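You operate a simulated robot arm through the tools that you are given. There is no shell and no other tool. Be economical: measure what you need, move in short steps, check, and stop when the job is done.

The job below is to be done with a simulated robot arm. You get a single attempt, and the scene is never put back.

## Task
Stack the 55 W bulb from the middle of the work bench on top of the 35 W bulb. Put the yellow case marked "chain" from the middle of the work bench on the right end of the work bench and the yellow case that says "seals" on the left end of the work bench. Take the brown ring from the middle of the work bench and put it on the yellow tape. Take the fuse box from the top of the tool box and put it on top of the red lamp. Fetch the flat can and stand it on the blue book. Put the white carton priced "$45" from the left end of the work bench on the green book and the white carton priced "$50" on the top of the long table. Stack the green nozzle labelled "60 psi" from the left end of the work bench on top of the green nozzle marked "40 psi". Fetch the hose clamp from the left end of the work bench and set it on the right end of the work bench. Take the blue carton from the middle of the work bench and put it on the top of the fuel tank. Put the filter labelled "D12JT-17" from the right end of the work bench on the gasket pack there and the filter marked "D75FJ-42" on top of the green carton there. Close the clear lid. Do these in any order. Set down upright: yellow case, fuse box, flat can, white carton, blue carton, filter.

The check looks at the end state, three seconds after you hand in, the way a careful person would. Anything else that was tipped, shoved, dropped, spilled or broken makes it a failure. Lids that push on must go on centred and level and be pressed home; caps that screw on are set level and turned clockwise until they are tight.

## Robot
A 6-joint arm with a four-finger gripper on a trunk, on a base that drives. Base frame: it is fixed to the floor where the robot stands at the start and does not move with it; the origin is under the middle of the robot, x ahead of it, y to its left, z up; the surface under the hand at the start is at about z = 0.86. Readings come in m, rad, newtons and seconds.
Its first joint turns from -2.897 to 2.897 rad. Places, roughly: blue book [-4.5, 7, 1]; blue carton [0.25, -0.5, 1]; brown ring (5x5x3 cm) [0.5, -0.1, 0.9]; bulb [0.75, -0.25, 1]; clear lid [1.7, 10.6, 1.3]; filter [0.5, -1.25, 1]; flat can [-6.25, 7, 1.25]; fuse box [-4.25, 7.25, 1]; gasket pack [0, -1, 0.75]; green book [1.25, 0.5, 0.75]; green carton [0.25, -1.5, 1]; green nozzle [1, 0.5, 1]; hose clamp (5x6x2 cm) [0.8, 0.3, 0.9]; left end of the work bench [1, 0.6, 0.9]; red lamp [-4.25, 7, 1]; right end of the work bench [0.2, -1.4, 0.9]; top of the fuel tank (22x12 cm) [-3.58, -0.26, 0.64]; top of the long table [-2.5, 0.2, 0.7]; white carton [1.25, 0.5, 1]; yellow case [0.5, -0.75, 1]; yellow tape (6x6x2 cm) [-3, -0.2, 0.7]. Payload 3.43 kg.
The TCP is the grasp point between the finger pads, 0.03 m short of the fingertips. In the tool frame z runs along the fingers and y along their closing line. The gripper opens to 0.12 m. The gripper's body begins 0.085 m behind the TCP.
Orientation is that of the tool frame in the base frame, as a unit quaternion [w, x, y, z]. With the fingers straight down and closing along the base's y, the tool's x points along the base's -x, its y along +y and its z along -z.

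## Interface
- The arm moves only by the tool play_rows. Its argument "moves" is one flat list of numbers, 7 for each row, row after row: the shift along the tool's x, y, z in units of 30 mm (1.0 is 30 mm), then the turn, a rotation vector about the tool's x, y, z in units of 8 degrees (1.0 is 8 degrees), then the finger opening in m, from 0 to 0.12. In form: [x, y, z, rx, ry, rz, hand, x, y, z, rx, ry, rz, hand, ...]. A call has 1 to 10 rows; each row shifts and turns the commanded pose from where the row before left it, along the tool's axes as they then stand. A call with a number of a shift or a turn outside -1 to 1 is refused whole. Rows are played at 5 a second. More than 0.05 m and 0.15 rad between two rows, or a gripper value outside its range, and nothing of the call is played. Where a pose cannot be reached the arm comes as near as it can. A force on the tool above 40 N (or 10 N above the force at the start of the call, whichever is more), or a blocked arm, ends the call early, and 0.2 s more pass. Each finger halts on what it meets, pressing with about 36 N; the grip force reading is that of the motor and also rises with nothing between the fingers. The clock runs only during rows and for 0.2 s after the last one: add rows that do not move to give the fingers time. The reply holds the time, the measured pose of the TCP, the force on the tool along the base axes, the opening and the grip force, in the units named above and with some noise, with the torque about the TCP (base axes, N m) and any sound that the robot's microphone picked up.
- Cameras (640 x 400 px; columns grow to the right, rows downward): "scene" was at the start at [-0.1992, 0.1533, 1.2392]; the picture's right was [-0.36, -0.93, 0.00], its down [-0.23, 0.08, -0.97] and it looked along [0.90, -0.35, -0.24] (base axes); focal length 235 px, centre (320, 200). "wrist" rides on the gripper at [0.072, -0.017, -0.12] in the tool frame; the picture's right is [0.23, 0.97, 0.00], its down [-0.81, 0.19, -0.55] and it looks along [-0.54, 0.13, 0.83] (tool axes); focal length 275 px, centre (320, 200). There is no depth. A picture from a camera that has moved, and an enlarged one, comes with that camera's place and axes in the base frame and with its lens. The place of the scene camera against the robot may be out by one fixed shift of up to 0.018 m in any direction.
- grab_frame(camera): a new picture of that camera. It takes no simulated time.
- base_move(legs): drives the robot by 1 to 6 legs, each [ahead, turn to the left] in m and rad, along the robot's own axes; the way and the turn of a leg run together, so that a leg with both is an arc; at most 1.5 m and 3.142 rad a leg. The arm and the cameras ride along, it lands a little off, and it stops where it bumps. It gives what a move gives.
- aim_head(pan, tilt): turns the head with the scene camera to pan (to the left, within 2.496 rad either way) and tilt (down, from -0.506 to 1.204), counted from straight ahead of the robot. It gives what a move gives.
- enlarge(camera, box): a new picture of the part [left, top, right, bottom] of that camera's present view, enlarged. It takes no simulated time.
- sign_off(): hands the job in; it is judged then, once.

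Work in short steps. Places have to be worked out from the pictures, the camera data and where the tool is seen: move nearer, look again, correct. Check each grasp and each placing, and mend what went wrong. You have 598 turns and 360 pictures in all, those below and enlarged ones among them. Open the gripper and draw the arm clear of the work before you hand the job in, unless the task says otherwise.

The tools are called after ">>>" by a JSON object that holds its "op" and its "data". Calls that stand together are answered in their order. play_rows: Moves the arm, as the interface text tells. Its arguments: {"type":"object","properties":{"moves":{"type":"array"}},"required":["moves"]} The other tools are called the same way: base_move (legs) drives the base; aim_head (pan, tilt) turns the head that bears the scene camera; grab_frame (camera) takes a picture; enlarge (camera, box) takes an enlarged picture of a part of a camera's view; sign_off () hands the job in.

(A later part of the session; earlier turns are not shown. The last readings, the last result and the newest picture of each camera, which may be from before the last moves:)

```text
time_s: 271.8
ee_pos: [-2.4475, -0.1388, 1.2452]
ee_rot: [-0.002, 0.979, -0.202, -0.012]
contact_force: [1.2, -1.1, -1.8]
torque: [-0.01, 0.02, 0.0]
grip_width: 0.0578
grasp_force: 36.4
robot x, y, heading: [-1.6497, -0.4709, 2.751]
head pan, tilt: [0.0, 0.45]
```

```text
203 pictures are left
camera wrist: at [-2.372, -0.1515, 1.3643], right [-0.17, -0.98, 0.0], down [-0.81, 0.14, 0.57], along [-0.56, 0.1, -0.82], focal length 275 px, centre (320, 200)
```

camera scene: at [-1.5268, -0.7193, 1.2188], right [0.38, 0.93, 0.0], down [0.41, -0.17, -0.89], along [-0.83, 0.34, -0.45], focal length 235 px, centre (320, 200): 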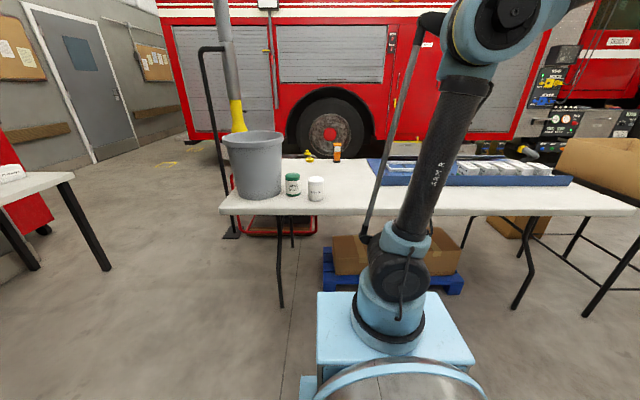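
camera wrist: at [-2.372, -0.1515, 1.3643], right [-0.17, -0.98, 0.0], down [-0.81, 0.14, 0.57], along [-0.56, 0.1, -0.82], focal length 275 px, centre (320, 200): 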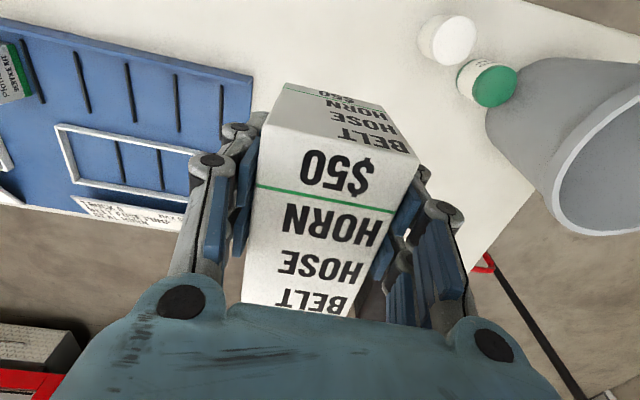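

Right over the spot. I level the hand and lower toward the table (expected contact at TCP z≈0.745).

>>> {"op": "play_rows", "data": {"moves": [0, 0, 0, 0, 0.174, 0, 0.04, 0, 0, 1, 0, 0, 0, 0.04, 0, 0, 1, 0, 0, 0, 0.04, 0, 0, 1, 0, 0, 0, 0.04, 0, 0, 1, 0, 0, 0, 0.04, 0, 0, 1, 0, 0, 0, 0.04, 0, 0, 1, 0, 0, 0, 0.04, 0, 0, 1, 0, 0, 0, 0.04, 0, 0, 1, 0, 0, 0, 0.04, 0, 0, 1, 0, 0, 0, 0.04]}}

>>> {"op": "play_rows", "data": {"moves": [0, 0, 1, 0, 0, 0, 0.04, 0, 0, 1, 0, 0, 0, 0.04, 0, 0, 1, 0, 0, 0, 0.04, 0, 0, 1, 0, 0, 0, 0.04, 0, 0, 1, 0, 0, 0, 0.04, 0, 0, 0.8, 0, 0, 0, 0.04, 0, 0, 0, 0, 0, 0, 0.04]}}

>>> {"op": "grab_frame", "data": {"camera": "scene"}}

>>> {"op": "grab_frame", "data": {"camera": "wrist"}}

```text
time_s: 274.0
ee_pos: [-2.4473, -0.1388, 0.9732]
ee_rot: [0.001, 0.979, -0.202, 0.0]
contact_force: [0.1, 0.6, -3.2]
torque: [0.01, 0.0, -0.05]
grip_width: 0.0576
grasp_force: 36.1
robot x, y, heading: [-1.6492, -0.4713, 2.752]
head pan, tilt: [0.0, 0.45]
```

```text
time_s: 275.6
ee_pos: [-2.4489, -0.1382, 0.8005]
ee_rot: [0.001, 0.979, -0.202, 0.0]
contact_force: [0.1, -0.4, -3.2]
torque: [0.0, -0.05, -0.01]
grip_width: 0.0576
grasp_force: 35.8
robot x, y, heading: [-1.654, -0.4664, 2.751]
head pan, tilt: [0.0, 0.45]
```

```text
202 pictures are left
camera scene: at [-1.5271, -0.7193, 1.2188], right [0.38, 0.93, 0.0], down [0.41, -0.17, -0.89], along [-0.83, 0.34, -0.45], focal length 235 px, centre (320, 200)
```

scene: 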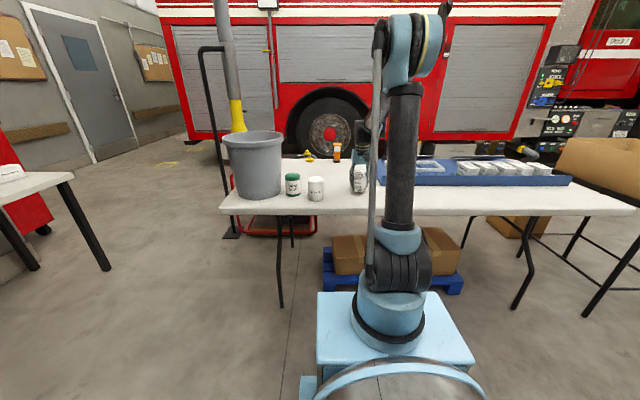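

```text
201 pictures are left
camera wrist: at [-2.3767, -0.1502, 0.921], right [-0.17, -0.98, 0.0], down [-0.82, 0.15, 0.55], along [-0.55, 0.09, -0.83], focal length 275 px, centre (320, 200)
```

wrist: 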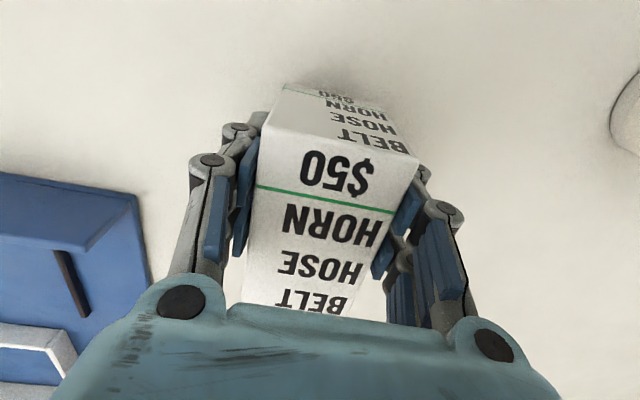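

I lower the rest in decreasing steps until contact.

>>> {"op": "play_rows", "data": {"moves": [0, 0, 0.8, 0, 0, 0, 0.04, 0, 0, 0.5, 0, 0, 0, 0.04, 0, 0, 0.15, 0, 0, 0, 0.04, 0, 0, 0.08, 0, 0, 0, 0.04, 0, 0, 0.08, 0, 0, 0, 0.04, 0, 0, 0.08, 0, 0, 0, 0.04, 0, 0, 0.08, 0, 0, 0, 0.04, 0, 0, 0.08, 0, 0, 0, 0.04, 0, 0, 0.08, 0, 0, 0, 0.04]}}

```text
time_s: 276.2
ee_pos: [-2.4412, -0.1404, 0.7759]
ee_rot: [0.0, 0.979, -0.202, -0.007]
contact_force: [-2.8, 1.0, -2.8]
torque: [-0.1, -0.27, -0.02]
grip_width: 0.0576
grasp_force: 44.7
robot x, y, heading: [-1.6544, -0.4651, 2.75]
head pan, tilt: [0.0, 0.45]
stopped in row 3: the force on the tool passed its limit at 77 N (the readings are from after the stop); the commanded pose is now the measured one
```

It touched earlier than expected: the table top is about z=0.73. I check the state.

>>> {"op": "enlarge", "data": {"camera": "scene", "box": [270, 130, 400, 230]}}

>>> {"op": "grab_frame", "data": {"camera": "wrist"}}

```text
4.00 times, centred on (335, 180) of scene
camera zoom: at [-1.528, -0.7189, 1.219], right [0.38, 0.93, 0.0], down [0.41, -0.17, -0.89], along [-0.83, 0.34, -0.45], focal length 938 px, centre (260, 280)
```

zoom: 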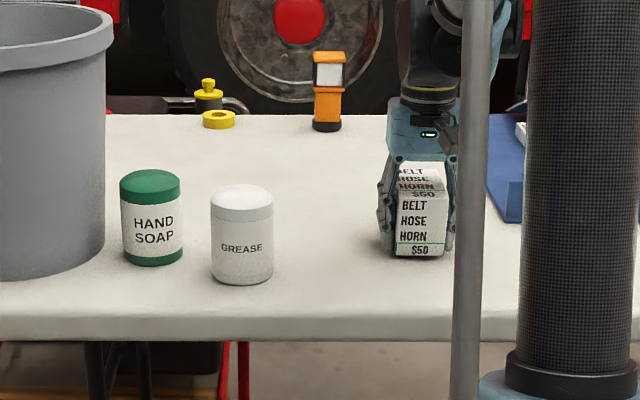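

```text
199 pictures are left
camera wrist: at [-2.3666, -0.1534, 0.896], right [-0.17, -0.98, 0.0], down [-0.81, 0.14, 0.56], along [-0.55, 0.1, -0.83], focal length 275 px, centre (320, 200)
```

wrist: 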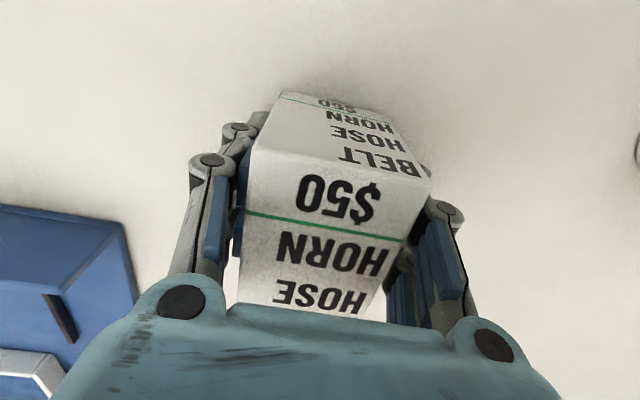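

The carton slid slightly in the grip but is upright. I lower gently in 1 mm steps, then release.

>>> {"op": "play_rows", "data": {"moves": [0, 0, 0.04, 0, 0.04, 0, 0.04, 0, 0, 0.04, 0, 0.04, 0, 0.04, 0, 0, 0.04, 0, 0, 0, 0.04, 0, 0, 0.04, 0, 0, 0, 0.04, 0, 0, 0, 0, 0, 0, 0.04]}}

```text
time_s: 277.4
ee_pos: [-2.4412, -0.142, 0.7719]
ee_rot: [0.001, 0.979, -0.202, 0.0]
contact_force: [0.3, 0.1, -0.7]
torque: [-0.04, 0.0, 0.01]
grip_width: 0.0575
grasp_force: 35.8
robot x, y, heading: [-1.651, -0.4677, 2.752]
head pan, tilt: [0.0, 0.45]
```

The table now carries part of the weight. I open and rise.

>>> {"op": "play_rows", "data": {"moves": [0, 0, 0.03, 0, 0, 0, 0.04, 0, 0, 0, 0, 0, 0, 0.06, 0, 0, 0, 0, 0, 0, 0.075, 0, 0, 0, 0, 0, 0, 0.09, 0, 0, -0.6, 0, 0, 0, 0.09, 0, 0, -1, 0, 0, 0, 0.09, 0, 0, -1, 0, 0, 0, 0.1, 0, 0, -1, 0, 0, 0, 0.1, 0, 0, -1, 0, 0, 0, 0.1, 0, 0, -1, 0, 0, 0, 0.1]}}

>>> {"op": "grab_frame", "data": {"camera": "wrist"}}

>>> {"op": "enlarge", "data": {"camera": "scene", "box": [240, 120, 440, 230]}}

```text
time_s: 279.6
ee_pos: [-2.4404, -0.1394, 0.9394]
ee_rot: [0.001, 0.979, -0.203, -0.001]
contact_force: [0.6, 1.4, -1.0]
torque: [-0.03, -0.03, 0.03]
grip_width: 0.1001
grasp_force: 0.1
robot x, y, heading: [-1.6529, -0.4632, 2.757]
head pan, tilt: [0.0, 0.45]
```

```text
198 pictures are left
camera wrist: at [-2.3663, -0.1522, 1.0598], right [-0.17, -0.98, 0.0], down [-0.82, 0.15, 0.55], along [-0.55, 0.09, -0.83], focal length 275 px, centre (320, 200)
```

wrist: 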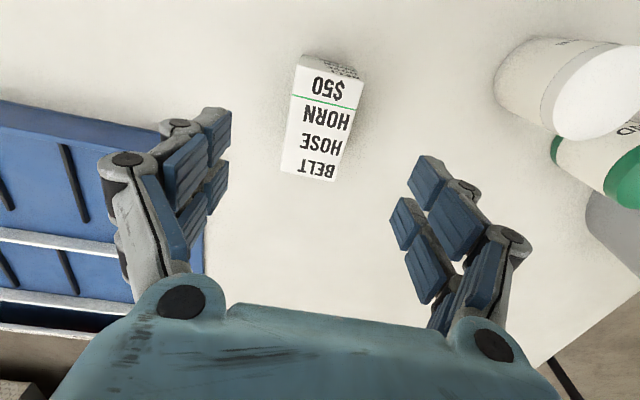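

```text
3.20 times, centred on (340, 175) of scene
camera zoom: at [-1.5271, -0.7193, 1.2188], right [0.38, 0.93, 0.0], down [0.41, -0.17, -0.89], along [-0.83, 0.34, -0.45], focal length 751 px, centre (256, 280)
```

zoom: 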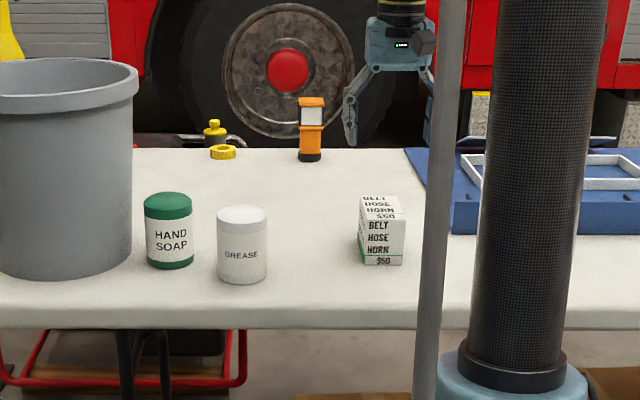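

The $50 carton stands on the long table. Next, the brown ring from the bench: I raise the hand and drive back, to stand facing the bench middle.

>>> {"op": "play_rows", "data": {"moves": [0.3, 0, -1, 0, 0, 0, 0.1, 0.3, 0, -1, 0, 0, 0, 0.1, 0.3, 0, -1, 0, 0, 0, 0.1, 0.3, 0, -1, 0, 0, 0, 0.1, 0.3, 0, -1, 0, 0, 0, 0.1, 0.3, 0, -1, 0, 0, 0, 0.1, 0.3, 0, -1, 0, 0, 0, 0.1, 0.3, 0, -1, 0, 0, 0, 0.1, 0.3, 0, -0.5, 0, 0, 0, 0.1]}}

>>> {"op": "base_move", "data": {"legs": [[0, -2.498], [1.45, 0], [0, -0.657]]}}

>>> {"op": "grab_frame", "data": {"camera": "scene"}}

>>> {"op": "grab_frame", "data": {"camera": "wrist"}}

```text
time_s: 281.6
ee_pos: [-2.3654, -0.1727, 1.1945]
ee_rot: [0.001, 0.98, -0.201, -0.001]
contact_force: [-0.8, 0.1, -1.1]
torque: [0.0, -0.01, 0.02]
grip_width: 0.0999
grasp_force: 0.0
robot x, y, heading: [-1.6548, -0.4697, 2.751]
head pan, tilt: [0.0, 0.45]
```

```text
time_s: 297.4
ee_pos: [0.4262, -0.4422, 1.1932]
ee_rot: [0.0, 0.213, 0.977, 0.001]
contact_force: [0.0, 0.6, -0.1]
torque: [-0.01, 0.01, 0.0]
grip_width: 0.1
grasp_force: 0.1
robot x, y, heading: [-0.2797, -0.1252, -0.412]
head pan, tilt: [0.0, 0.45]
```

```text
196 pictures are left
camera scene: at [-0.3803, 0.1293, 1.2188], right [-0.4, -0.92, 0.0], down [-0.41, 0.18, -0.89], along [0.82, -0.36, -0.45], focal length 235 px, centre (320, 200)
```

scene: 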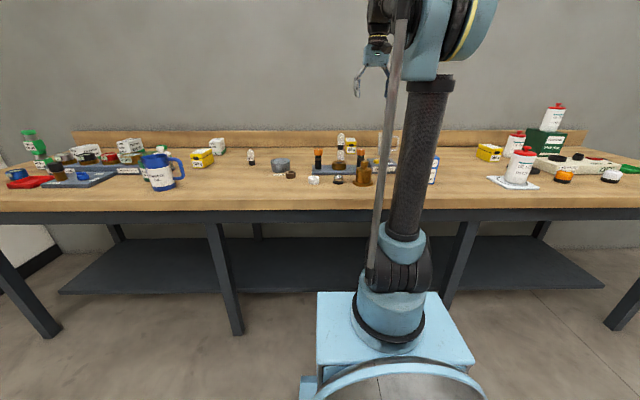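

```text
195 pictures are left
camera wrist: at [0.3545, -0.4265, 1.3142], right [0.19, 0.98, 0.0], down [0.82, -0.16, 0.55], along [0.54, -0.11, -0.83], focal length 275 px, centre (320, 200)
```

wrist: 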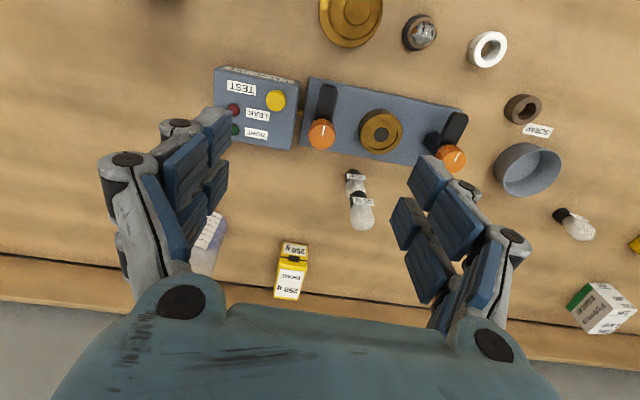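

Ring (brown) is at about (0.528, -0.142), next to the grey cup. I move over it.

>>> {"op": "play_rows", "data": {"moves": [0.097, 0.955, 0, 0, 0, 0, 0.1, 0.097, 0.955, 0, 0, 0, 0, 0.1, 0.097, 0.955, 0, 0, 0, 0, 0.1, 0.097, 0.955, 0, 0, 0, 0, 0.1, 0.097, 0.955, 0, 0, 0, 0, 0.1, 0.097, 0.955, 0, 0, 0, 0, 0.1, 0.097, 0.955, 0, 0, 0, 0, 0.1, 0.097, 0.955, 0, 0, 0, 0, 0.1, 0.097, 0.955, 0.9, 0, 0, 0, 0.1, 0.097, 0.955, 0.9, 0, 0, 0, 0.1]}}

>>> {"op": "play_rows", "data": {"moves": [0.097, 0.955, 0.9, 0, 0, 0, 0.08, 0, 0, 0.9, 0, 0, 0, 0.08, 0, 0, 0.9, 0, 0, 0, 0.08, 0, 0, 0, 0, 0, 0, 0.08]}}

>>> {"op": "grab_frame", "data": {"camera": "wrist"}}

```text
time_s: 299.6
ee_pos: [0.5039, -0.1642, 1.1496]
ee_rot: [0.008, 0.212, 0.977, 0.0]
contact_force: [0.2, -0.3, 0.0]
torque: [0.01, 0.02, 0.0]
grip_width: 0.1
grasp_force: 0.1
robot x, y, heading: [-0.2803, -0.1279, -0.413]
head pan, tilt: [0.0, 0.45]
```

```text
time_s: 300.6
ee_pos: [0.515, -0.1385, 1.0657]
ee_rot: [0.008, 0.212, 0.977, 0.001]
contact_force: [0.5, 0.4, -0.3]
torque: [-0.01, -0.01, -0.03]
grip_width: 0.0801
grasp_force: 0.0
robot x, y, heading: [-0.2798, -0.1293, -0.408]
head pan, tilt: [0.0, 0.45]
```

```text
194 pictures are left
camera wrist: at [0.4428, -0.1226, 1.1866], right [0.19, 0.98, 0.0], down [0.81, -0.16, 0.56], along [0.55, -0.11, -0.83], focal length 275 px, centre (320, 200)
```

wrist: 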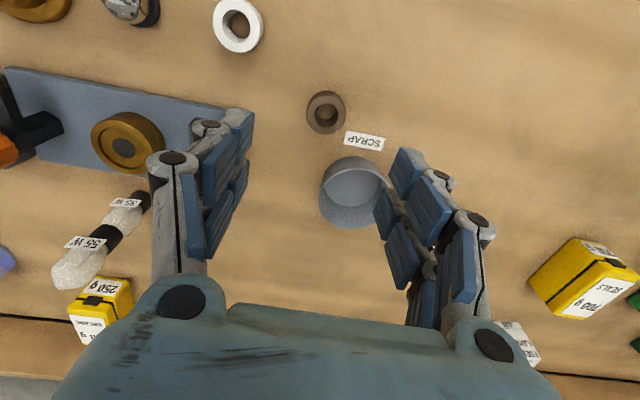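

I centre on the ring, level, descend to z≈0.894 and grip across its diameter.

>>> {"op": "play_rows", "data": {"moves": [-0.35, 0.3, 0, 0, 0.107, 0, 0.08, 0, 0, 0.95, 0, 0, 0, 0.08, 0, 0, 0.95, 0, 0, 0, 0.08, 0, 0, 0.95, 0, 0, 0, 0.08, 0, 0, 0.95, 0, 0, 0, 0.08, 0, 0, 0.95, 0, 0, 0, 0.08, 0, 0, 0.95, 0, 0, 0, 0.08, 0, 0, 0, 0, 0, 0, 0.03, 0, 0, 0, 0, 0, 0, 0.03, 0, 0, 0, 0, 0, 0, 0.03]}}

>>> {"op": "grab_frame", "data": {"camera": "wrist"}}

```text
time_s: 302.8
ee_pos: [0.5296, -0.133, 0.8973]
ee_rot: [-0.001, 0.211, 0.977, 0.001]
contact_force: [0.1, -0.4, 0.5]
torque: [0.0, -0.01, 0.0]
grip_width: 0.0425
grasp_force: 36.4
robot x, y, heading: [-0.28, -0.1242, -0.41]
head pan, tilt: [0.0, 0.45]
```

```text
193 pictures are left
camera wrist: at [0.4582, -0.1174, 1.0175], right [0.19, 0.98, 0.0], down [0.82, -0.16, 0.55], along [0.54, -0.1, -0.83], focal length 275 px, centre (320, 200)
```

wrist: 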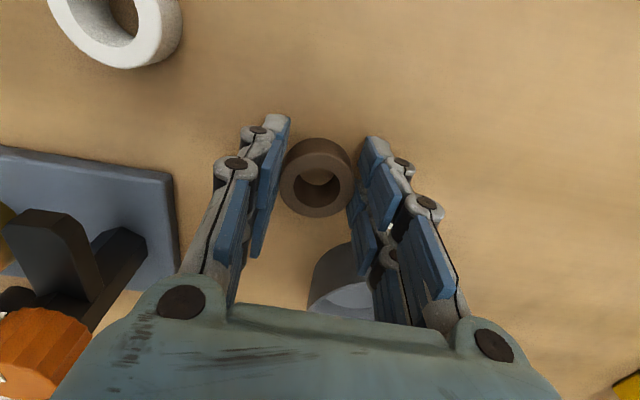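

Ring held, centred on the TCP. I lift it and drive to the table in front of the yellow tape.

>>> {"op": "play_rows", "data": {"moves": [0, 0, -0.6, 0, 0, 0, 0.03, 0, 0, -1, 0, 0, 0, 0.03, 0, 0, -1, 0, 0, 0, 0.03, 0, 0, -1, 0, 0, 0, 0.03, 0, 0, -1, 0, 0, 0, 0.03, 0, 0, -1, 0, 0, 0, 0.03, 0, 0, -1, 0, 0, 0, 0.03, 0, 0, -1, 0, 0, 0, 0.03, 0, 0, -1, 0, 0, 0, 0.03, 0, 0, -1, 0, 0, 0, 0.03]}}

>>> {"op": "base_move", "data": {"legs": [[0, 0.841], [-1.498, 0], [0, 2.31], [0.3, 0]]}}

>>> {"op": "grab_frame", "data": {"camera": "scene"}}

>>> {"op": "grab_frame", "data": {"camera": "wrist"}}

```text
time_s: 305.0
ee_pos: [0.5304, -0.1334, 1.186]
ee_rot: [0.0, 0.212, 0.977, 0.0]
contact_force: [-0.2, 0.1, -0.3]
torque: [-0.01, 0.02, 0.01]
grip_width: 0.0426
grasp_force: 36.3
robot x, y, heading: [-0.279, -0.1246, -0.404]
head pan, tilt: [0.0, 0.45]
```

```text
time_s: 323.0
ee_pos: [-2.7571, -0.5653, 1.1849]
ee_rot: [0.002, 0.972, -0.234, 0.0]
contact_force: [-0.1, -1.1, 0.0]
torque: [0.04, 0.02, -0.01]
grip_width: 0.0428
grasp_force: 36.4
robot x, y, heading: [-1.9469, -0.6033, 2.684]
head pan, tilt: [0.0, 0.45]
```

```text
192 pictures are left
camera scene: at [-1.8392, -0.8638, 1.2188], right [0.44, 0.9, 0.0], down [0.4, -0.2, -0.89], along [-0.8, 0.39, -0.45], focal length 235 px, centre (320, 200)
```

scene: 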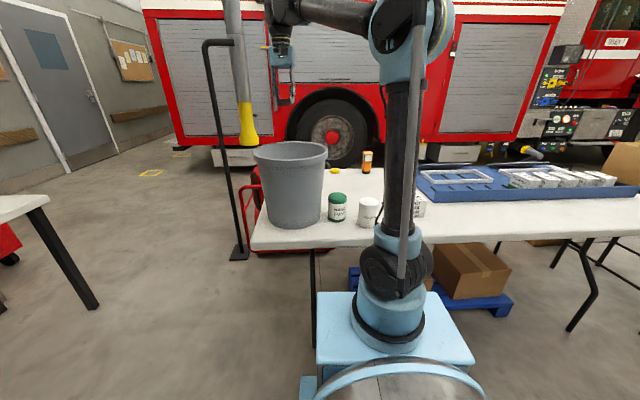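

```text
191 pictures are left
camera wrist: at [-2.6846, -0.5815, 1.3057], right [-0.24, -0.97, 0.0], down [-0.81, 0.2, 0.55], along [-0.54, 0.13, -0.83], focal length 275 px, centre (320, 200)
```

wrist: 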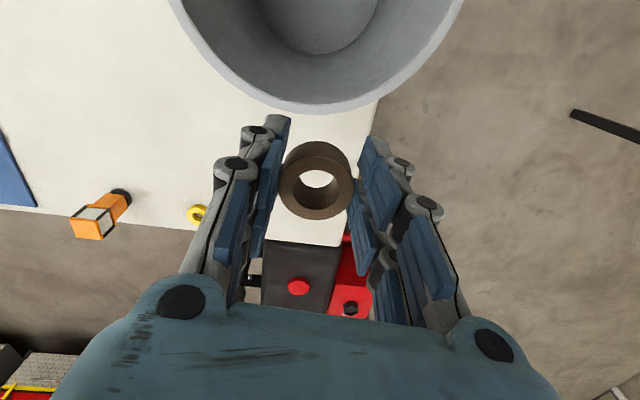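

I can see the tape ring at about (-3.017, -0.178) and the generator beyond. I edge forward 6 cm, then swing the hand right of the bucket.

>>> {"op": "base_move", "data": {"legs": [[0.06, 0]]}}

>>> {"op": "play_rows", "data": {"moves": [-0.67, -0.958, 0, 0, 0, 0, 0.03, -0.67, -0.958, 0, 0, 0, 0, 0.03, -0.67, -0.958, 0, 0, 0, 0, 0.03, -0.67, -0.958, 0, 0, 0, 0, 0.03, -0.67, -0.958, 0, 0, 0, 0, 0.03, -0.67, -0.958, 0, 0, 0, 0, 0.03, -0.67, -0.958, 0, 0, 0, 0, 0.03, -0.67, -0.958, 0, 0, 0, 0, 0.03]}}

>>> {"op": "grab_frame", "data": {"camera": "wrist"}}

```text
time_s: 324.0
ee_pos: [-2.7994, -0.5442, 1.1938]
ee_rot: [0.001, 0.972, -0.234, -0.005]
contact_force: [-0.3, -0.3, -1.4]
torque: [0.01, 0.01, -0.04]
grip_width: 0.0427
grasp_force: 36.2
robot x, y, heading: [-1.997, -0.5724, 2.683]
head pan, tilt: [0.0, 0.45]
```

```text
time_s: 325.8
ee_pos: [-2.8232, -0.2734, 1.2066]
ee_rot: [0.0, 0.972, -0.234, -0.012]
contact_force: [-0.1, -1.4, 0.3]
torque: [0.02, 0.01, 0.0]
grip_width: 0.0424
grasp_force: 36.3
robot x, y, heading: [-1.9993, -0.5753, 2.68]
head pan, tilt: [0.0, 0.45]
```

```text
190 pictures are left
camera wrist: at [-2.7487, -0.2911, 1.3248], right [-0.24, -0.97, 0.0], down [-0.8, 0.19, 0.57], along [-0.56, 0.14, -0.82], focal length 275 px, centre (320, 200)
```

wrist: 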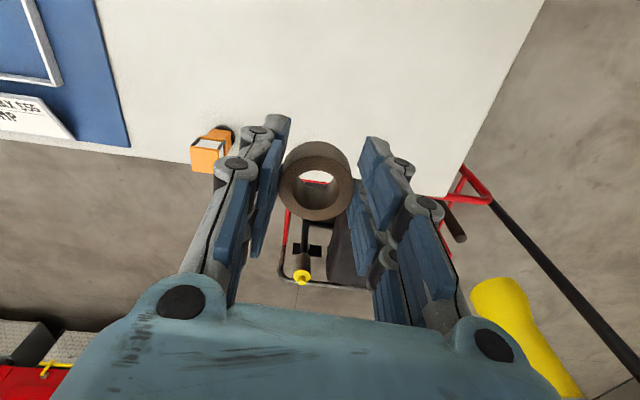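

I level and lower to z≈0.9 short of the tape, to see it past the ring.

>>> {"op": "play_rows", "data": {"moves": [0, 0, 0, 0, 0.167, 0, 0.03, 0, 0, 1, 0, 0, 0, 0.03, 0, 0, 1, 0, 0, 0, 0.03, 0, 0, 1, 0, 0, 0, 0.03, 0, 0, 1, 0, 0, 0, 0.03, 0, 0, 1, 0, 0, 0, 0.03, 0, 0, 1, 0, 0, 0, 0.03, 0, 0, 1, 0, 0, 0, 0.03, 0, 0, 1, 0, 0, 0, 0.03, 0, 0, 1, 0, 0, 0, 0.03]}}

>>> {"op": "grab_frame", "data": {"camera": "wrist"}}

>>> {"op": "enlarge", "data": {"camera": "scene", "box": [300, 100, 420, 220]}}

```text
time_s: 328.0
ee_pos: [-2.8242, -0.2721, 0.9343]
ee_rot: [0.002, 0.972, -0.234, 0.0]
contact_force: [0.0, 0.1, -0.2]
torque: [0.01, -0.01, 0.01]
grip_width: 0.0426
grasp_force: 36.2
robot x, y, heading: [-2.0003, -0.5769, 2.681]
head pan, tilt: [0.0, 0.45]
```

```text
189 pictures are left
camera wrist: at [-2.7526, -0.2893, 1.0557], right [-0.24, -0.97, 0.0], down [-0.81, 0.2, 0.55], along [-0.54, 0.13, -0.83], focal length 275 px, centre (320, 200)
```

wrist: 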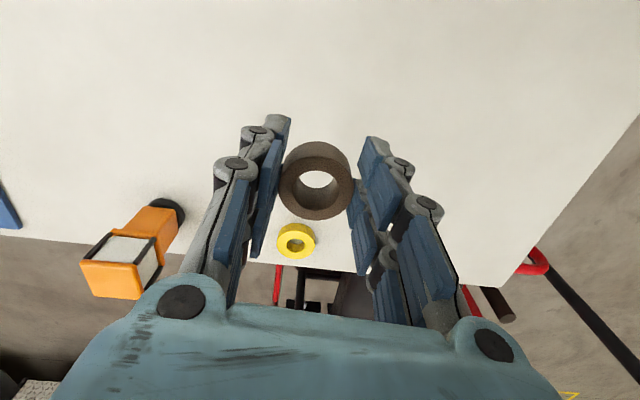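

```text
3.33 times, centred on (360, 160) of scene
camera zoom: at [-1.8945, -0.8366, 1.2188], right [0.44, 0.9, 0.0], down [0.4, -0.2, -0.89], along [-0.8, 0.39, -0.45], focal length 782 px, centre (187, 333)
```

zoom: 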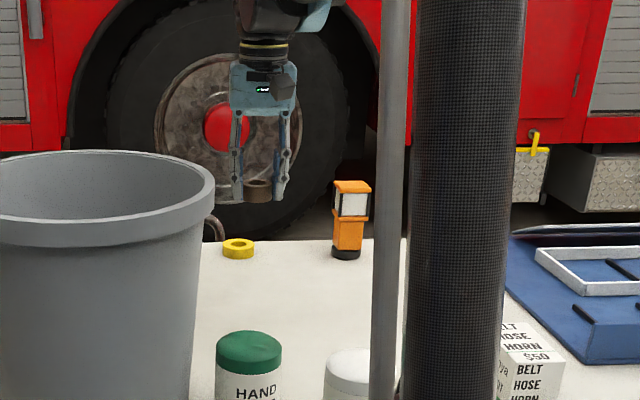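

Tape centre at (-3.014, -0.189). I extend over it at z≈0.92 and check alignment.

>>> {"op": "play_rows", "data": {"moves": [-0.98, 0.06, 0, 0, 0, 0, 0.03, -0.98, 0.06, 0, 0, 0, 0, 0.03, -0.98, 0.06, 0, 0, 0, 0, 0.03, -0.98, 0.06, 0, 0, 0, 0, 0.03, -0.98, 0.06, 0, 0, 0, 0, 0.03, -0.98, 0.06, 0.3, 0, 0, 0, 0.03, -0.98, 0.06, 0.4, 0, 0, 0, 0.03, 0, 0, 0.4, 0, 0, 0, 0.03, 0, 0, 0, 0, 0, 0, 0.03]}}

>>> {"op": "grab_frame", "data": {"camera": "wrist"}}

>>> {"op": "enlarge", "data": {"camera": "scene", "box": [300, 100, 420, 220]}}

```text
time_s: 330.0
ee_pos: [-3.0128, -0.1912, 0.9012]
ee_rot: [0.001, 0.972, -0.234, 0.0]
contact_force: [0.1, 0.7, -0.3]
torque: [0.01, 0.02, 0.01]
grip_width: 0.0426
grasp_force: 35.9
robot x, y, heading: [-2.0019, -0.5771, 2.682]
head pan, tilt: [0.0, 0.45]
```

```text
187 pictures are left
camera wrist: at [-2.9407, -0.208, 1.022], right [-0.24, -0.97, 0.0], down [-0.81, 0.2, 0.55], along [-0.54, 0.13, -0.83], focal length 275 px, centre (320, 200)
```

wrist: 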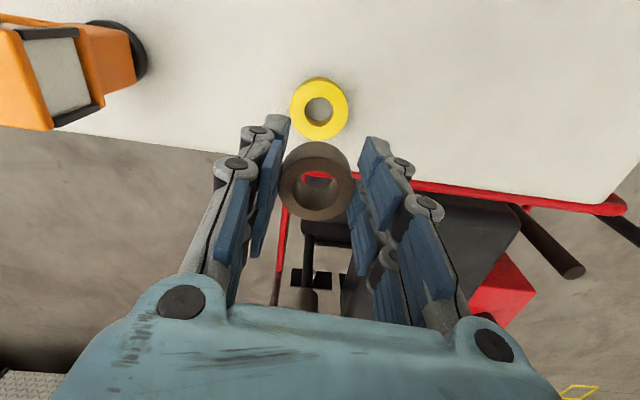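

```text
3.33 times, centred on (360, 160) of scene
camera zoom: at [-1.8948, -0.8365, 1.2188], right [0.44, 0.9, 0.0], down [0.4, -0.2, -0.89], along [-0.8, 0.39, -0.45], focal length 782 px, centre (187, 333)
```

zoom: 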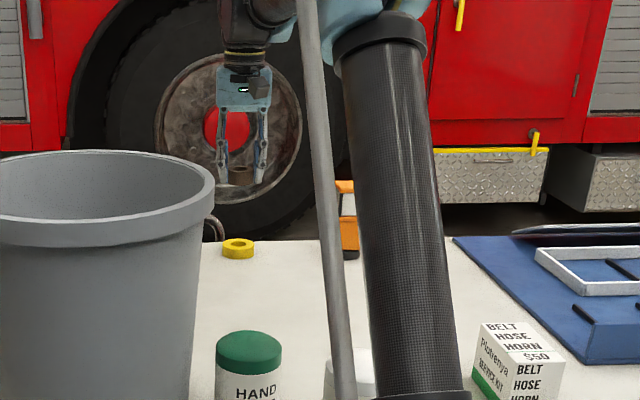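

Aligned to about 1 mm. I lower to just above and then gently to contact (expected TCP z≈0.789).

>>> {"op": "play_rows", "data": {"moves": [0, 0.03, 0.9, 0, 0, 0, 0.03, 0, 0, 0.9, 0, 0, 0, 0.03, 0, 0, 0.9, 0, 0, 0, 0.03, 0, 0, 0.6, 0, 0, 0, 0.03, 0, 0, 0.1, 0, 0, 0, 0.03, 0, 0, 0.06, 0, 0, 0, 0.03, 0, 0, 0.06, 0, 0, 0, 0.03, 0, 0, 0, 0, 0, 0, 0.03]}}

>>> {"op": "enlarge", "data": {"camera": "scene", "box": [330, 140, 400, 200]}}

```text
time_s: 331.8
ee_pos: [-3.0153, -0.1921, 0.7962]
ee_rot: [0.002, 0.972, -0.235, -0.001]
contact_force: [-0.1, -0.5, -0.7]
torque: [-0.01, -0.01, 0.03]
grip_width: 0.0426
grasp_force: 35.9
robot x, y, heading: [-2.0004, -0.5759, 2.683]
head pan, tilt: [0.0, 0.45]
```

```text
6.67 times, centred on (365, 170) of scene
camera zoom: at [-1.8948, -0.8365, 1.2189], right [0.44, 0.9, 0.0], down [0.4, -0.2, -0.89], along [-0.8, 0.39, -0.45], focal length 1564 px, centre (20, 400)
```

zoom: 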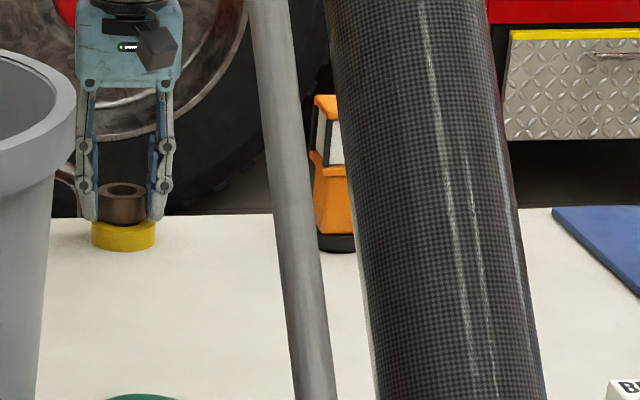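

Just about touching. A few more 1.5 mm steps.

>>> {"op": "play_rows", "data": {"moves": [0, 0, 0.05, 0, 0, 0, 0.03, 0, 0, 0.05, 0, 0, 0, 0.03, 0, 0, 0.05, 0, 0, 0, 0.03, 0, 0, 0.05, 0, 0, 0, 0.03, 0, 0, 0, 0, 0, 0, 0.03]}}

```text
time_s: 333.0
ee_pos: [-3.0134, -0.1916, 0.7924]
ee_rot: [0.001, 0.972, -0.234, -0.001]
contact_force: [-3.3, 1.6, 28.3]
torque: [0.19, 0.35, -0.06]
grip_width: 0.0426
grasp_force: 35.9
robot x, y, heading: [-1.9987, -0.5768, 2.688]
head pan, tilt: [0.0, 0.45]
```

>>> {"op": "play_rows", "data": {"moves": [0, 0, -0.06, 0, 0, 0, 0.03, 0, 0, 0, 0, 0, 0, 0.05, 0, 0, 0, 0, 0, 0, 0.07, 0, 0, -0.6, 0, 0, 0, 0.07, 0, 0, -1, 0, 0, 0, 0.07, 0, 0, -1, 0, 0, 0, 0.07, 0, 0, -1, 0, 0, 0, 0.07, 0.5, 0, -1, 0, 0, 0, 0.07]}}

>>> {"op": "grab_frame", "data": {"camera": "wrist"}}

```text
time_s: 334.8
ee_pos: [-3.0005, -0.1979, 0.931]
ee_rot: [0.001, 0.972, -0.235, 0.0]
contact_force: [-0.1, -0.1, -1.1]
torque: [-0.01, -0.06, 0.02]
grip_width: 0.07
grasp_force: 0.0
robot x, y, heading: [-2.003, -0.5764, 2.685]
head pan, tilt: [0.0, 0.45]
```

```text
184 pictures are left
camera wrist: at [-2.9284, -0.2152, 1.0529], right [-0.24, -0.97, 0.0], down [-0.81, 0.2, 0.55], along [-0.54, 0.13, -0.83], focal length 275 px, centre (320, 200)
```

wrist: 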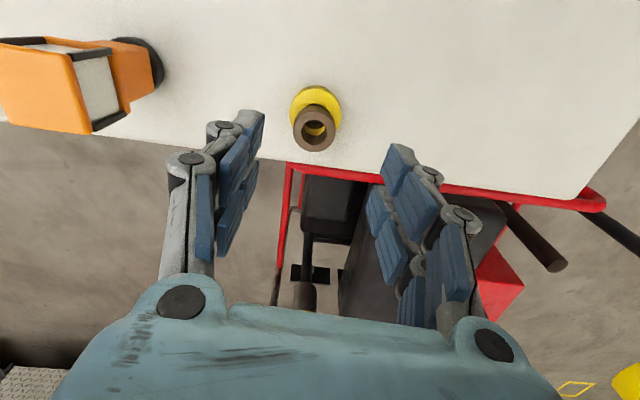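

Ring sits on the tape. I raise and pull in the hand, back off, and return to the bench for the blue carton.

>>> {"op": "play_rows", "data": {"moves": [0.2, 0, -1, 0, 0, 0, 0.1, 0.4, 0, -1, 0, 0, 0, 0.1, 0.7, 0, -1, 0, 0, 0, 0.1, 0.7, 0, -1, 0, 0, 0, 0.1, 0.9, 0, -1, 0, 0, 0, 0.1, 0.9, 0, -1, 0, 0, 0, 0.1, 1, 0, -1, 0, 0, 0, 0.1, 1, 0, -1, 0, 0, 0, 0.1, 1, 0, -1, 0, 0, 0, 0.1, 1, 0, 0, 0, 0, 0, 0.1]}}

>>> {"op": "base_move", "data": {"legs": [[-0.3, 0], [0, -2.342], [1.45, 0], [0, -0.743]]}}

>>> {"op": "grab_frame", "data": {"camera": "wrist"}}

>>> {"op": "grab_frame", "data": {"camera": "scene"}}

```text
time_s: 337.0
ee_pos: [-2.7924, -0.3054, 1.2006]
ee_rot: [0.001, 0.972, -0.235, 0.0]
contact_force: [-0.7, 1.0, -0.8]
torque: [-0.01, -0.09, -0.03]
grip_width: 0.1
grasp_force: 0.1
robot x, y, heading: [-2.0011, -0.5752, 2.688]
head pan, tilt: [0.0, 0.45]
```

```text
time_s: 354.5
ee_pos: [0.4413, -0.4817, 1.2003]
ee_rot: [-0.001, 0.214, 0.977, 0.002]
contact_force: [0.1, -0.1, -0.7]
torque: [0.0, -0.01, -0.03]
grip_width: 0.1002
grasp_force: 0.0
robot x, y, heading: [-0.3592, -0.238, -0.416]
head pan, tilt: [0.0, 0.45]
```

```text
183 pictures are left
camera wrist: at [0.3711, -0.4671, 1.3211], right [0.2, 0.98, 0.0], down [0.82, -0.17, 0.55], along [0.54, -0.11, -0.83], focal length 275 px, centre (320, 200)
```

wrist: 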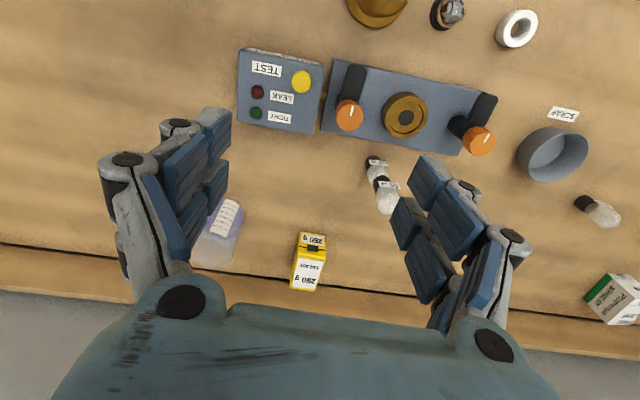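

```text
182 pictures are left
camera scene: at [-0.4561, 0.0215, 1.2188], right [-0.4, -0.91, 0.0], down [-0.41, 0.18, -0.89], along [0.82, -0.36, -0.45], focal length 235 px, centre (320, 200)
```

scene: 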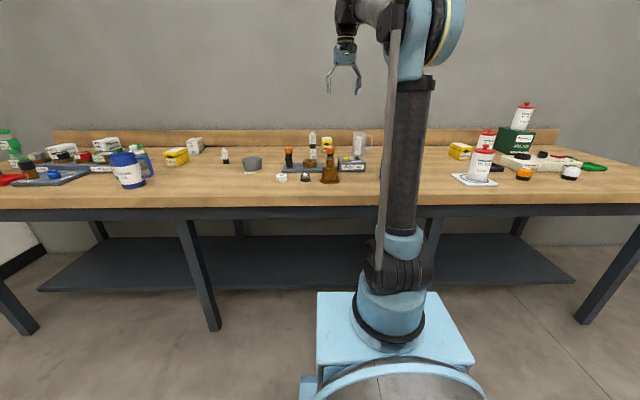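

>>> {"op": "play_rows", "data": {"moves": [0.5, -0.952, 0, 0, 0, 0, 0.1, 0.5, -0.952, 0, 0, 0, 0, 0.1, 0.5, -0.952, 0, 0, 0, 0, 0.1, 0.5, -0.952, 0, 0, 0, 0, 0.1, 0.5, -0.952, 0, 0, 0, 0, 0.1, 0.5, -0.952, 0, 0, 0, 0, 0.1]}}

>>> {"op": "grab_frame", "data": {"camera": "wrist"}}

```text
time_s: 355.9
ee_pos: [0.2774, -0.5942, 1.2098]
ee_rot: [0.007, 0.214, 0.977, 0.001]
contact_force: [0.4, -0.7, 0.1]
torque: [0.02, 0.04, 0.02]
grip_width: 0.1003
grasp_force: 0.1
robot x, y, heading: [-0.3562, -0.2358, -0.42]
head pan, tilt: [0.0, 0.45]
```

```text
181 pictures are left
camera wrist: at [0.205, -0.5793, 1.33], right [0.2, 0.98, 0.0], down [0.81, -0.16, 0.56], along [0.55, -0.11, -0.83], focal length 275 px, centre (320, 200)
```

wrist: 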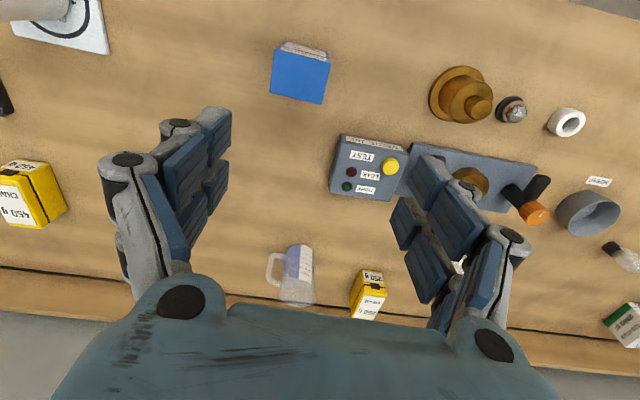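

Blue carton: about 70×47×113 mm, centre (0.264, -0.617). I centre over it and descend to just above.

>>> {"op": "play_rows", "data": {"moves": [0.09, -0.88, 0, 0, 0.09, 0, 0.1, 0, 0, 1, 0, 0, 0, 0.1, 0, 0, 1, 0, 0, 0, 0.1, 0, 0, 1, 0, 0, 0, 0.1, 0, 0, 1, 0, 0, 0, 0.1, 0, 0, 1, 0, 0, 0, 0.1, 0, 0, 0, 0, 0, 0, 0.1]}}

>>> {"op": "grab_frame", "data": {"camera": "wrist"}}

```text
time_s: 357.5
ee_pos: [0.2607, -0.6159, 1.0588]
ee_rot: [-0.001, 0.214, 0.977, 0.002]
contact_force: [-0.2, 0.1, 0.2]
torque: [-0.03, 0.01, 0.02]
grip_width: 0.0995
grasp_force: 0.0
robot x, y, heading: [-0.3603, -0.2379, -0.414]
head pan, tilt: [0.0, 0.45]
```

```text
180 pictures are left
camera wrist: at [0.1897, -0.6012, 1.1802], right [0.2, 0.98, 0.0], down [0.82, -0.17, 0.55], along [0.54, -0.11, -0.83], focal length 275 px, centre (320, 200)
```

wrist: 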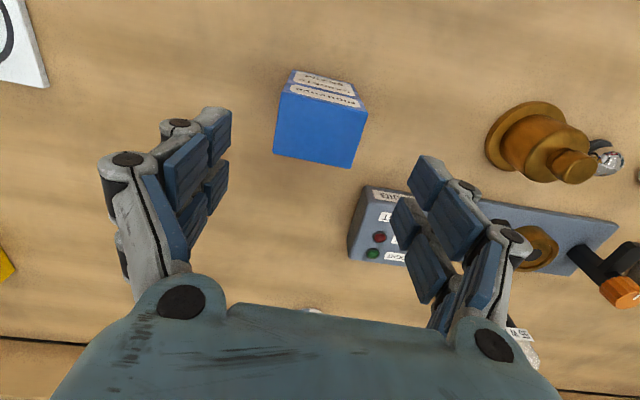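

Centred. I descend to z≈0.915 and close.

>>> {"op": "play_rows", "data": {"moves": [0.05, 0, 0.96, 0, 0, 0, 0.1, 0, 0, 0.96, 0, 0, 0, 0.1, 0, 0, 0.96, 0, 0, 0, 0.1, 0, 0, 0.96, 0, 0, 0, 0.1, 0, 0, 0.96, 0, 0, 0, 0.1, 0, 0, 0, 0, 0, 0, 0.05, 0, 0, 0, 0, 0, 0, 0.05, 0, 0, 0, 0, 0, 0, 0.05]}}

>>> {"op": "play_rows", "data": {"moves": [0, 0, -0.5, 0, 0, 0, 0.05, 0, 0, -1, 0, 0, 0, 0.05, 0, 0, -1, 0, 0, 0, 0.05, 0, 0, -1, 0, 0, 0, 0.05, 0, 0, -1, 0, 0, 0, 0.05, 0, 0, -1, 0, 0, 0, 0.05, 0, 0, -1, 0, 0, 0, 0.05, 0, 0, -1, 0, 0, 0, 0.05, 0, 0, -1, 0, 0, 0, 0.05, 0, 0, -1, 0, 0, 0, 0.05]}}

>>> {"op": "grab_frame", "data": {"camera": "wrist"}}

```text
time_s: 359.3
ee_pos: [0.2581, -0.6151, 0.9118]
ee_rot: [0.0, 0.214, 0.977, 0.001]
contact_force: [0.8, 0.6, 6.4]
torque: [0.3, -0.15, -0.01]
grip_width: 0.0675
grasp_force: 35.6
robot x, y, heading: [-0.3571, -0.2332, -0.418]
head pan, tilt: [0.0, 0.45]
```

```text
time_s: 361.5
ee_pos: [0.2608, -0.6153, 1.2004]
ee_rot: [0.0, 0.215, 0.977, 0.001]
contact_force: [-0.5, 1.1, -1.8]
torque: [-0.02, 0.03, -0.01]
grip_width: 0.0676
grasp_force: 36.2
robot x, y, heading: [-0.3576, -0.2363, -0.416]
head pan, tilt: [0.0, 0.45]
```

```text
179 pictures are left
camera wrist: at [0.1902, -0.6008, 1.3213], right [0.2, 0.98, 0.0], down [0.82, -0.17, 0.55], along [0.54, -0.11, -0.83], focal length 275 px, centre (320, 200)
```

wrist: 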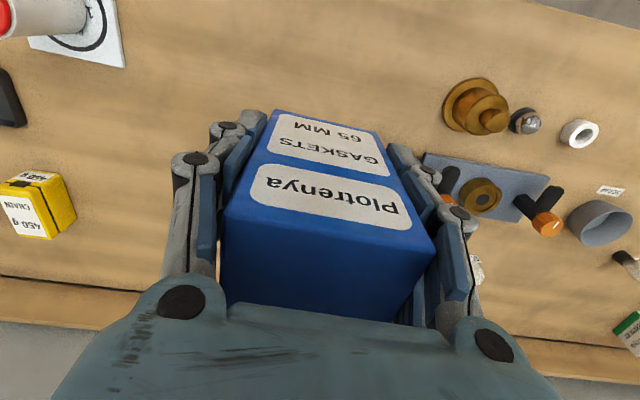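

Carton held (68 mm). I drive to the left of the long table, toward the generator with the fuel tank.

>>> {"op": "base_move", "data": {"legs": [[0, 0.938], [-1.45, 0], [-0.63, 0], [0, 2.22]]}}

>>> {"op": "grab_frame", "data": {"camera": "scene"}}

```text
time_s: 380.6
ee_pos: [-2.7584, -0.8702, 1.1997]
ee_rot: [0.001, 0.976, -0.22, 0.0]
contact_force: [0.1, -0.3, -2.3]
torque: [0.0, -0.01, 0.0]
grip_width: 0.0675
grasp_force: 35.9
robot x, y, heading: [-2.1391, -1.2394, 2.714]
head pan, tilt: [0.0, 0.45]
```

```text
178 pictures are left
camera scene: at [-2.0236, -1.4986, 1.2188], right [0.41, 0.91, 0.0], down [0.41, -0.18, -0.89], along [-0.81, 0.37, -0.45], focal length 235 px, centre (320, 200)
```

scene: 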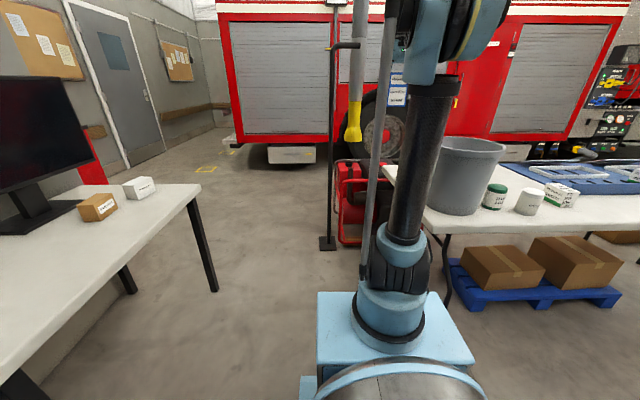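

I can see the exhaust post/hose left of the generator. I shift the hand right, away from the post, and creep forward beside the table for a closer view.

>>> {"op": "play_rows", "data": {"moves": [0, -1, -0.3, 0, 0, 0, 0.05, 0, -1, -0.3, 0, 0, 0, 0.05, 0, -1, -0.3, 0, 0, 0, 0.05, 0, -1, 0, 0, 0, 0, 0.05, 0, -1, 0, 0, 0, 0, 0.05, 0, -1, 0, 0, 0, 0, 0.05]}}

>>> {"op": "base_move", "data": {"legs": [[0, 0.1], [0.4, 0]]}}

>>> {"op": "grab_frame", "data": {"camera": "scene"}}

>>> {"op": "grab_frame", "data": {"camera": "wrist"}}

```text
time_s: 382.0
ee_pos: [-2.6679, -0.7144, 1.2346]
ee_rot: [0.0, 0.975, -0.22, -0.005]
contact_force: [0.4, -1.3, -1.3]
torque: [0.0, 0.0, -0.02]
grip_width: 0.0674
grasp_force: 35.8
robot x, y, heading: [-2.1355, -1.2394, 2.713]
head pan, tilt: [0.0, 0.45]
```

```text
time_s: 385.1
ee_pos: [-3.1001, -0.6428, 1.2349]
ee_rot: [0.001, 0.986, -0.17, -0.006]
contact_force: [0.7, 1.6, -1.8]
torque: [-0.08, -0.04, -0.02]
grip_width: 0.0675
grasp_force: 36.3
robot x, y, heading: [-2.5166, -1.1152, 2.818]
head pan, tilt: [0.0, 0.45]
```

```text
177 pictures are left
camera scene: at [-2.3785, -1.3584, 1.2188], right [0.32, 0.95, 0.0], down [0.42, -0.14, -0.89], along [-0.85, 0.29, -0.45], focal length 235 px, centre (320, 200)
```

scene: 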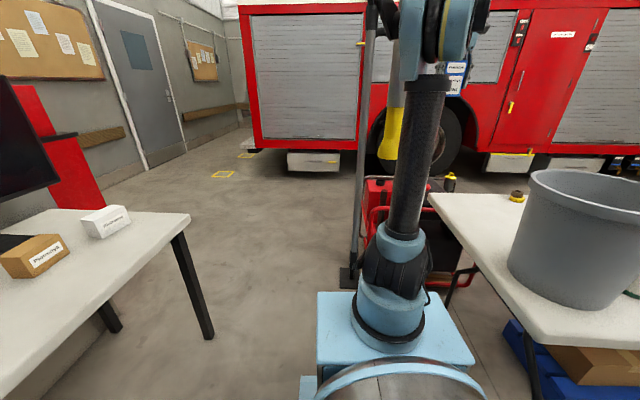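

```text
176 pictures are left
camera wrist: at [-3.0245, -0.6509, 1.3551], right [-0.11, -0.99, 0.0], down [-0.82, 0.09, 0.56], along [-0.56, 0.06, -0.83], focal length 275 px, centre (320, 200)
```

wrist: 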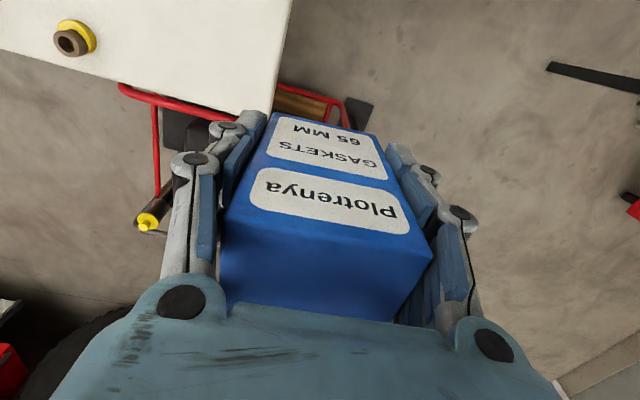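

The hose nozzle hangs around (-3.56, -0.52), about 0.26 m from the tank. I move the hand further right over the table corner, then bring the base closer along the table end.

>>> {"op": "play_rows", "data": {"moves": [0.2, -1, 0, 0, 0.08, 0, 0.05, 0.2, -1, 0, 0, 0, 0, 0.05, 0.2, -1, 0, 0, 0, 0, 0.05, 0.2, -1, 0, 0, 0, 0, 0.05, 0.2, -1, 0, 0, 0, 0, 0.05, 0.2, -1, 0, 0, 0, 0, 0.05]}}

>>> {"op": "base_move", "data": {"legs": [[0, -0.2], [0.37, 0], [0, 0.12]]}}

>>> {"op": "grab_frame", "data": {"camera": "scene"}}

>>> {"op": "grab_frame", "data": {"camera": "wrist"}}

```text
time_s: 386.5
ee_pos: [-2.9919, -0.4908, 1.2431]
ee_rot: [0.0, 0.986, -0.169, -0.006]
contact_force: [0.1, 0.2, -1.2]
torque: [0.04, -0.03, -0.01]
grip_width: 0.0677
grasp_force: 35.4
robot x, y, heading: [-2.514, -1.113, 2.816]
head pan, tilt: [0.0, 0.45]
```

```text
time_s: 390.3
ee_pos: [-3.2614, -0.2659, 1.2427]
ee_rot: [0.0, 0.977, -0.211, -0.006]
contact_force: [0.5, -0.5, -1.2]
torque: [0.0, -0.02, -0.03]
grip_width: 0.0677
grasp_force: 35.8
robot x, y, heading: [-2.8384, -0.9259, 2.731]
head pan, tilt: [0.0, 0.45]
```

```text
175 pictures are left
camera scene: at [-2.7216, -1.1788, 1.2188], right [0.4, 0.92, 0.0], down [0.41, -0.18, -0.89], along [-0.82, 0.36, -0.45], focal length 235 px, centre (320, 200)
```

scene: 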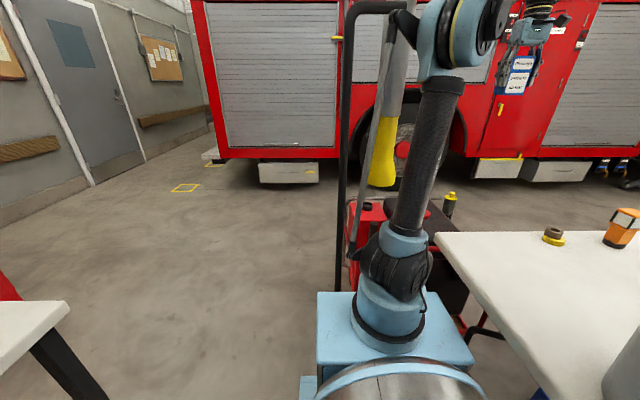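

```text
174 pictures are left
camera wrist: at [-3.1875, -0.2802, 1.3622], right [-0.19, -0.98, 0.0], down [-0.81, 0.16, 0.56], along [-0.55, 0.11, -0.83], focal length 275 px, centre (320, 200)
```

wrist: 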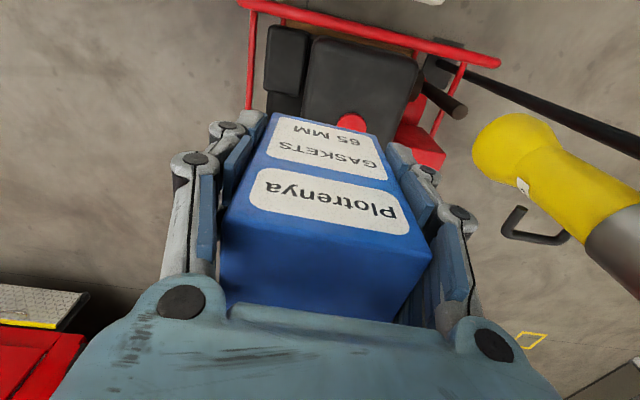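

The generator's black tank with a red cap is below. The carton hides its far part, so I shift the hand right to see the tank top beside the carton.

>>> {"op": "play_rows", "data": {"moves": [-0.7, -0.85, 0.5, 0, 0.1, 0, 0.05, -0.7, -0.85, 0.5, 0, 0, 0, 0.05, -0.7, -0.85, 0.5, 0, 0, 0, 0.05, -0.7, -0.85, 0.3, 0, 0, 0, 0.05, -0.7, -0.85, 0.3, 0, 0, 0, 0.05, 0, 0, 0, 0, 0, 0, 0.05]}}

>>> {"op": "grab_frame", "data": {"camera": "wrist"}}

>>> {"op": "enlarge", "data": {"camera": "scene", "box": [320, 150, 500, 290]}}

```text
time_s: 391.7
ee_pos: [-3.292, -0.1135, 1.1874]
ee_rot: [0.0, 0.977, -0.211, -0.006]
contact_force: [0.1, -0.2, -2.1]
torque: [0.03, -0.01, -0.01]
grip_width: 0.0675
grasp_force: 35.9
robot x, y, heading: [-2.8412, -0.9248, 2.737]
head pan, tilt: [0.0, 0.45]
```

```text
173 pictures are left
camera wrist: at [-3.2188, -0.1263, 1.3078], right [-0.19, -0.98, 0.0], down [-0.81, 0.16, 0.56], along [-0.55, 0.11, -0.83], focal length 275 px, centre (320, 200)
```

wrist: 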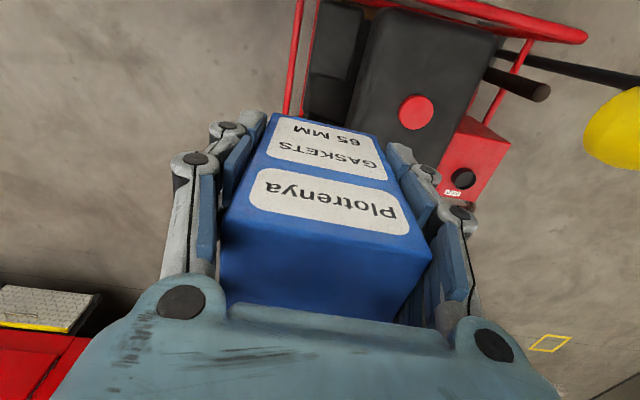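

```text
2.86 times, centred on (410, 220) of scene
camera zoom: at [-2.7217, -1.1787, 1.2188], right [0.4, 0.92, 0.0], down [0.41, -0.18, -0.89], along [-0.82, 0.36, -0.45], focal length 670 px, centre (63, 143)
```

zoom: 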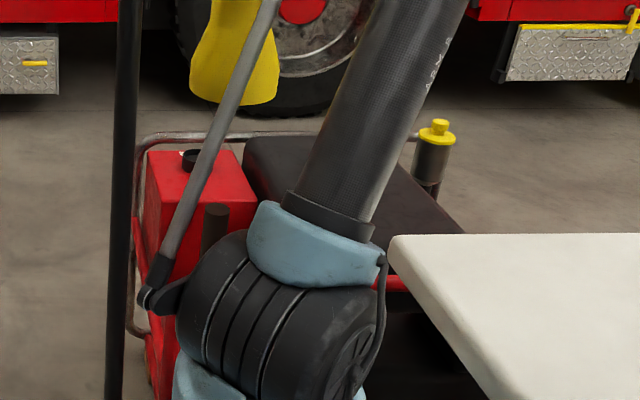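

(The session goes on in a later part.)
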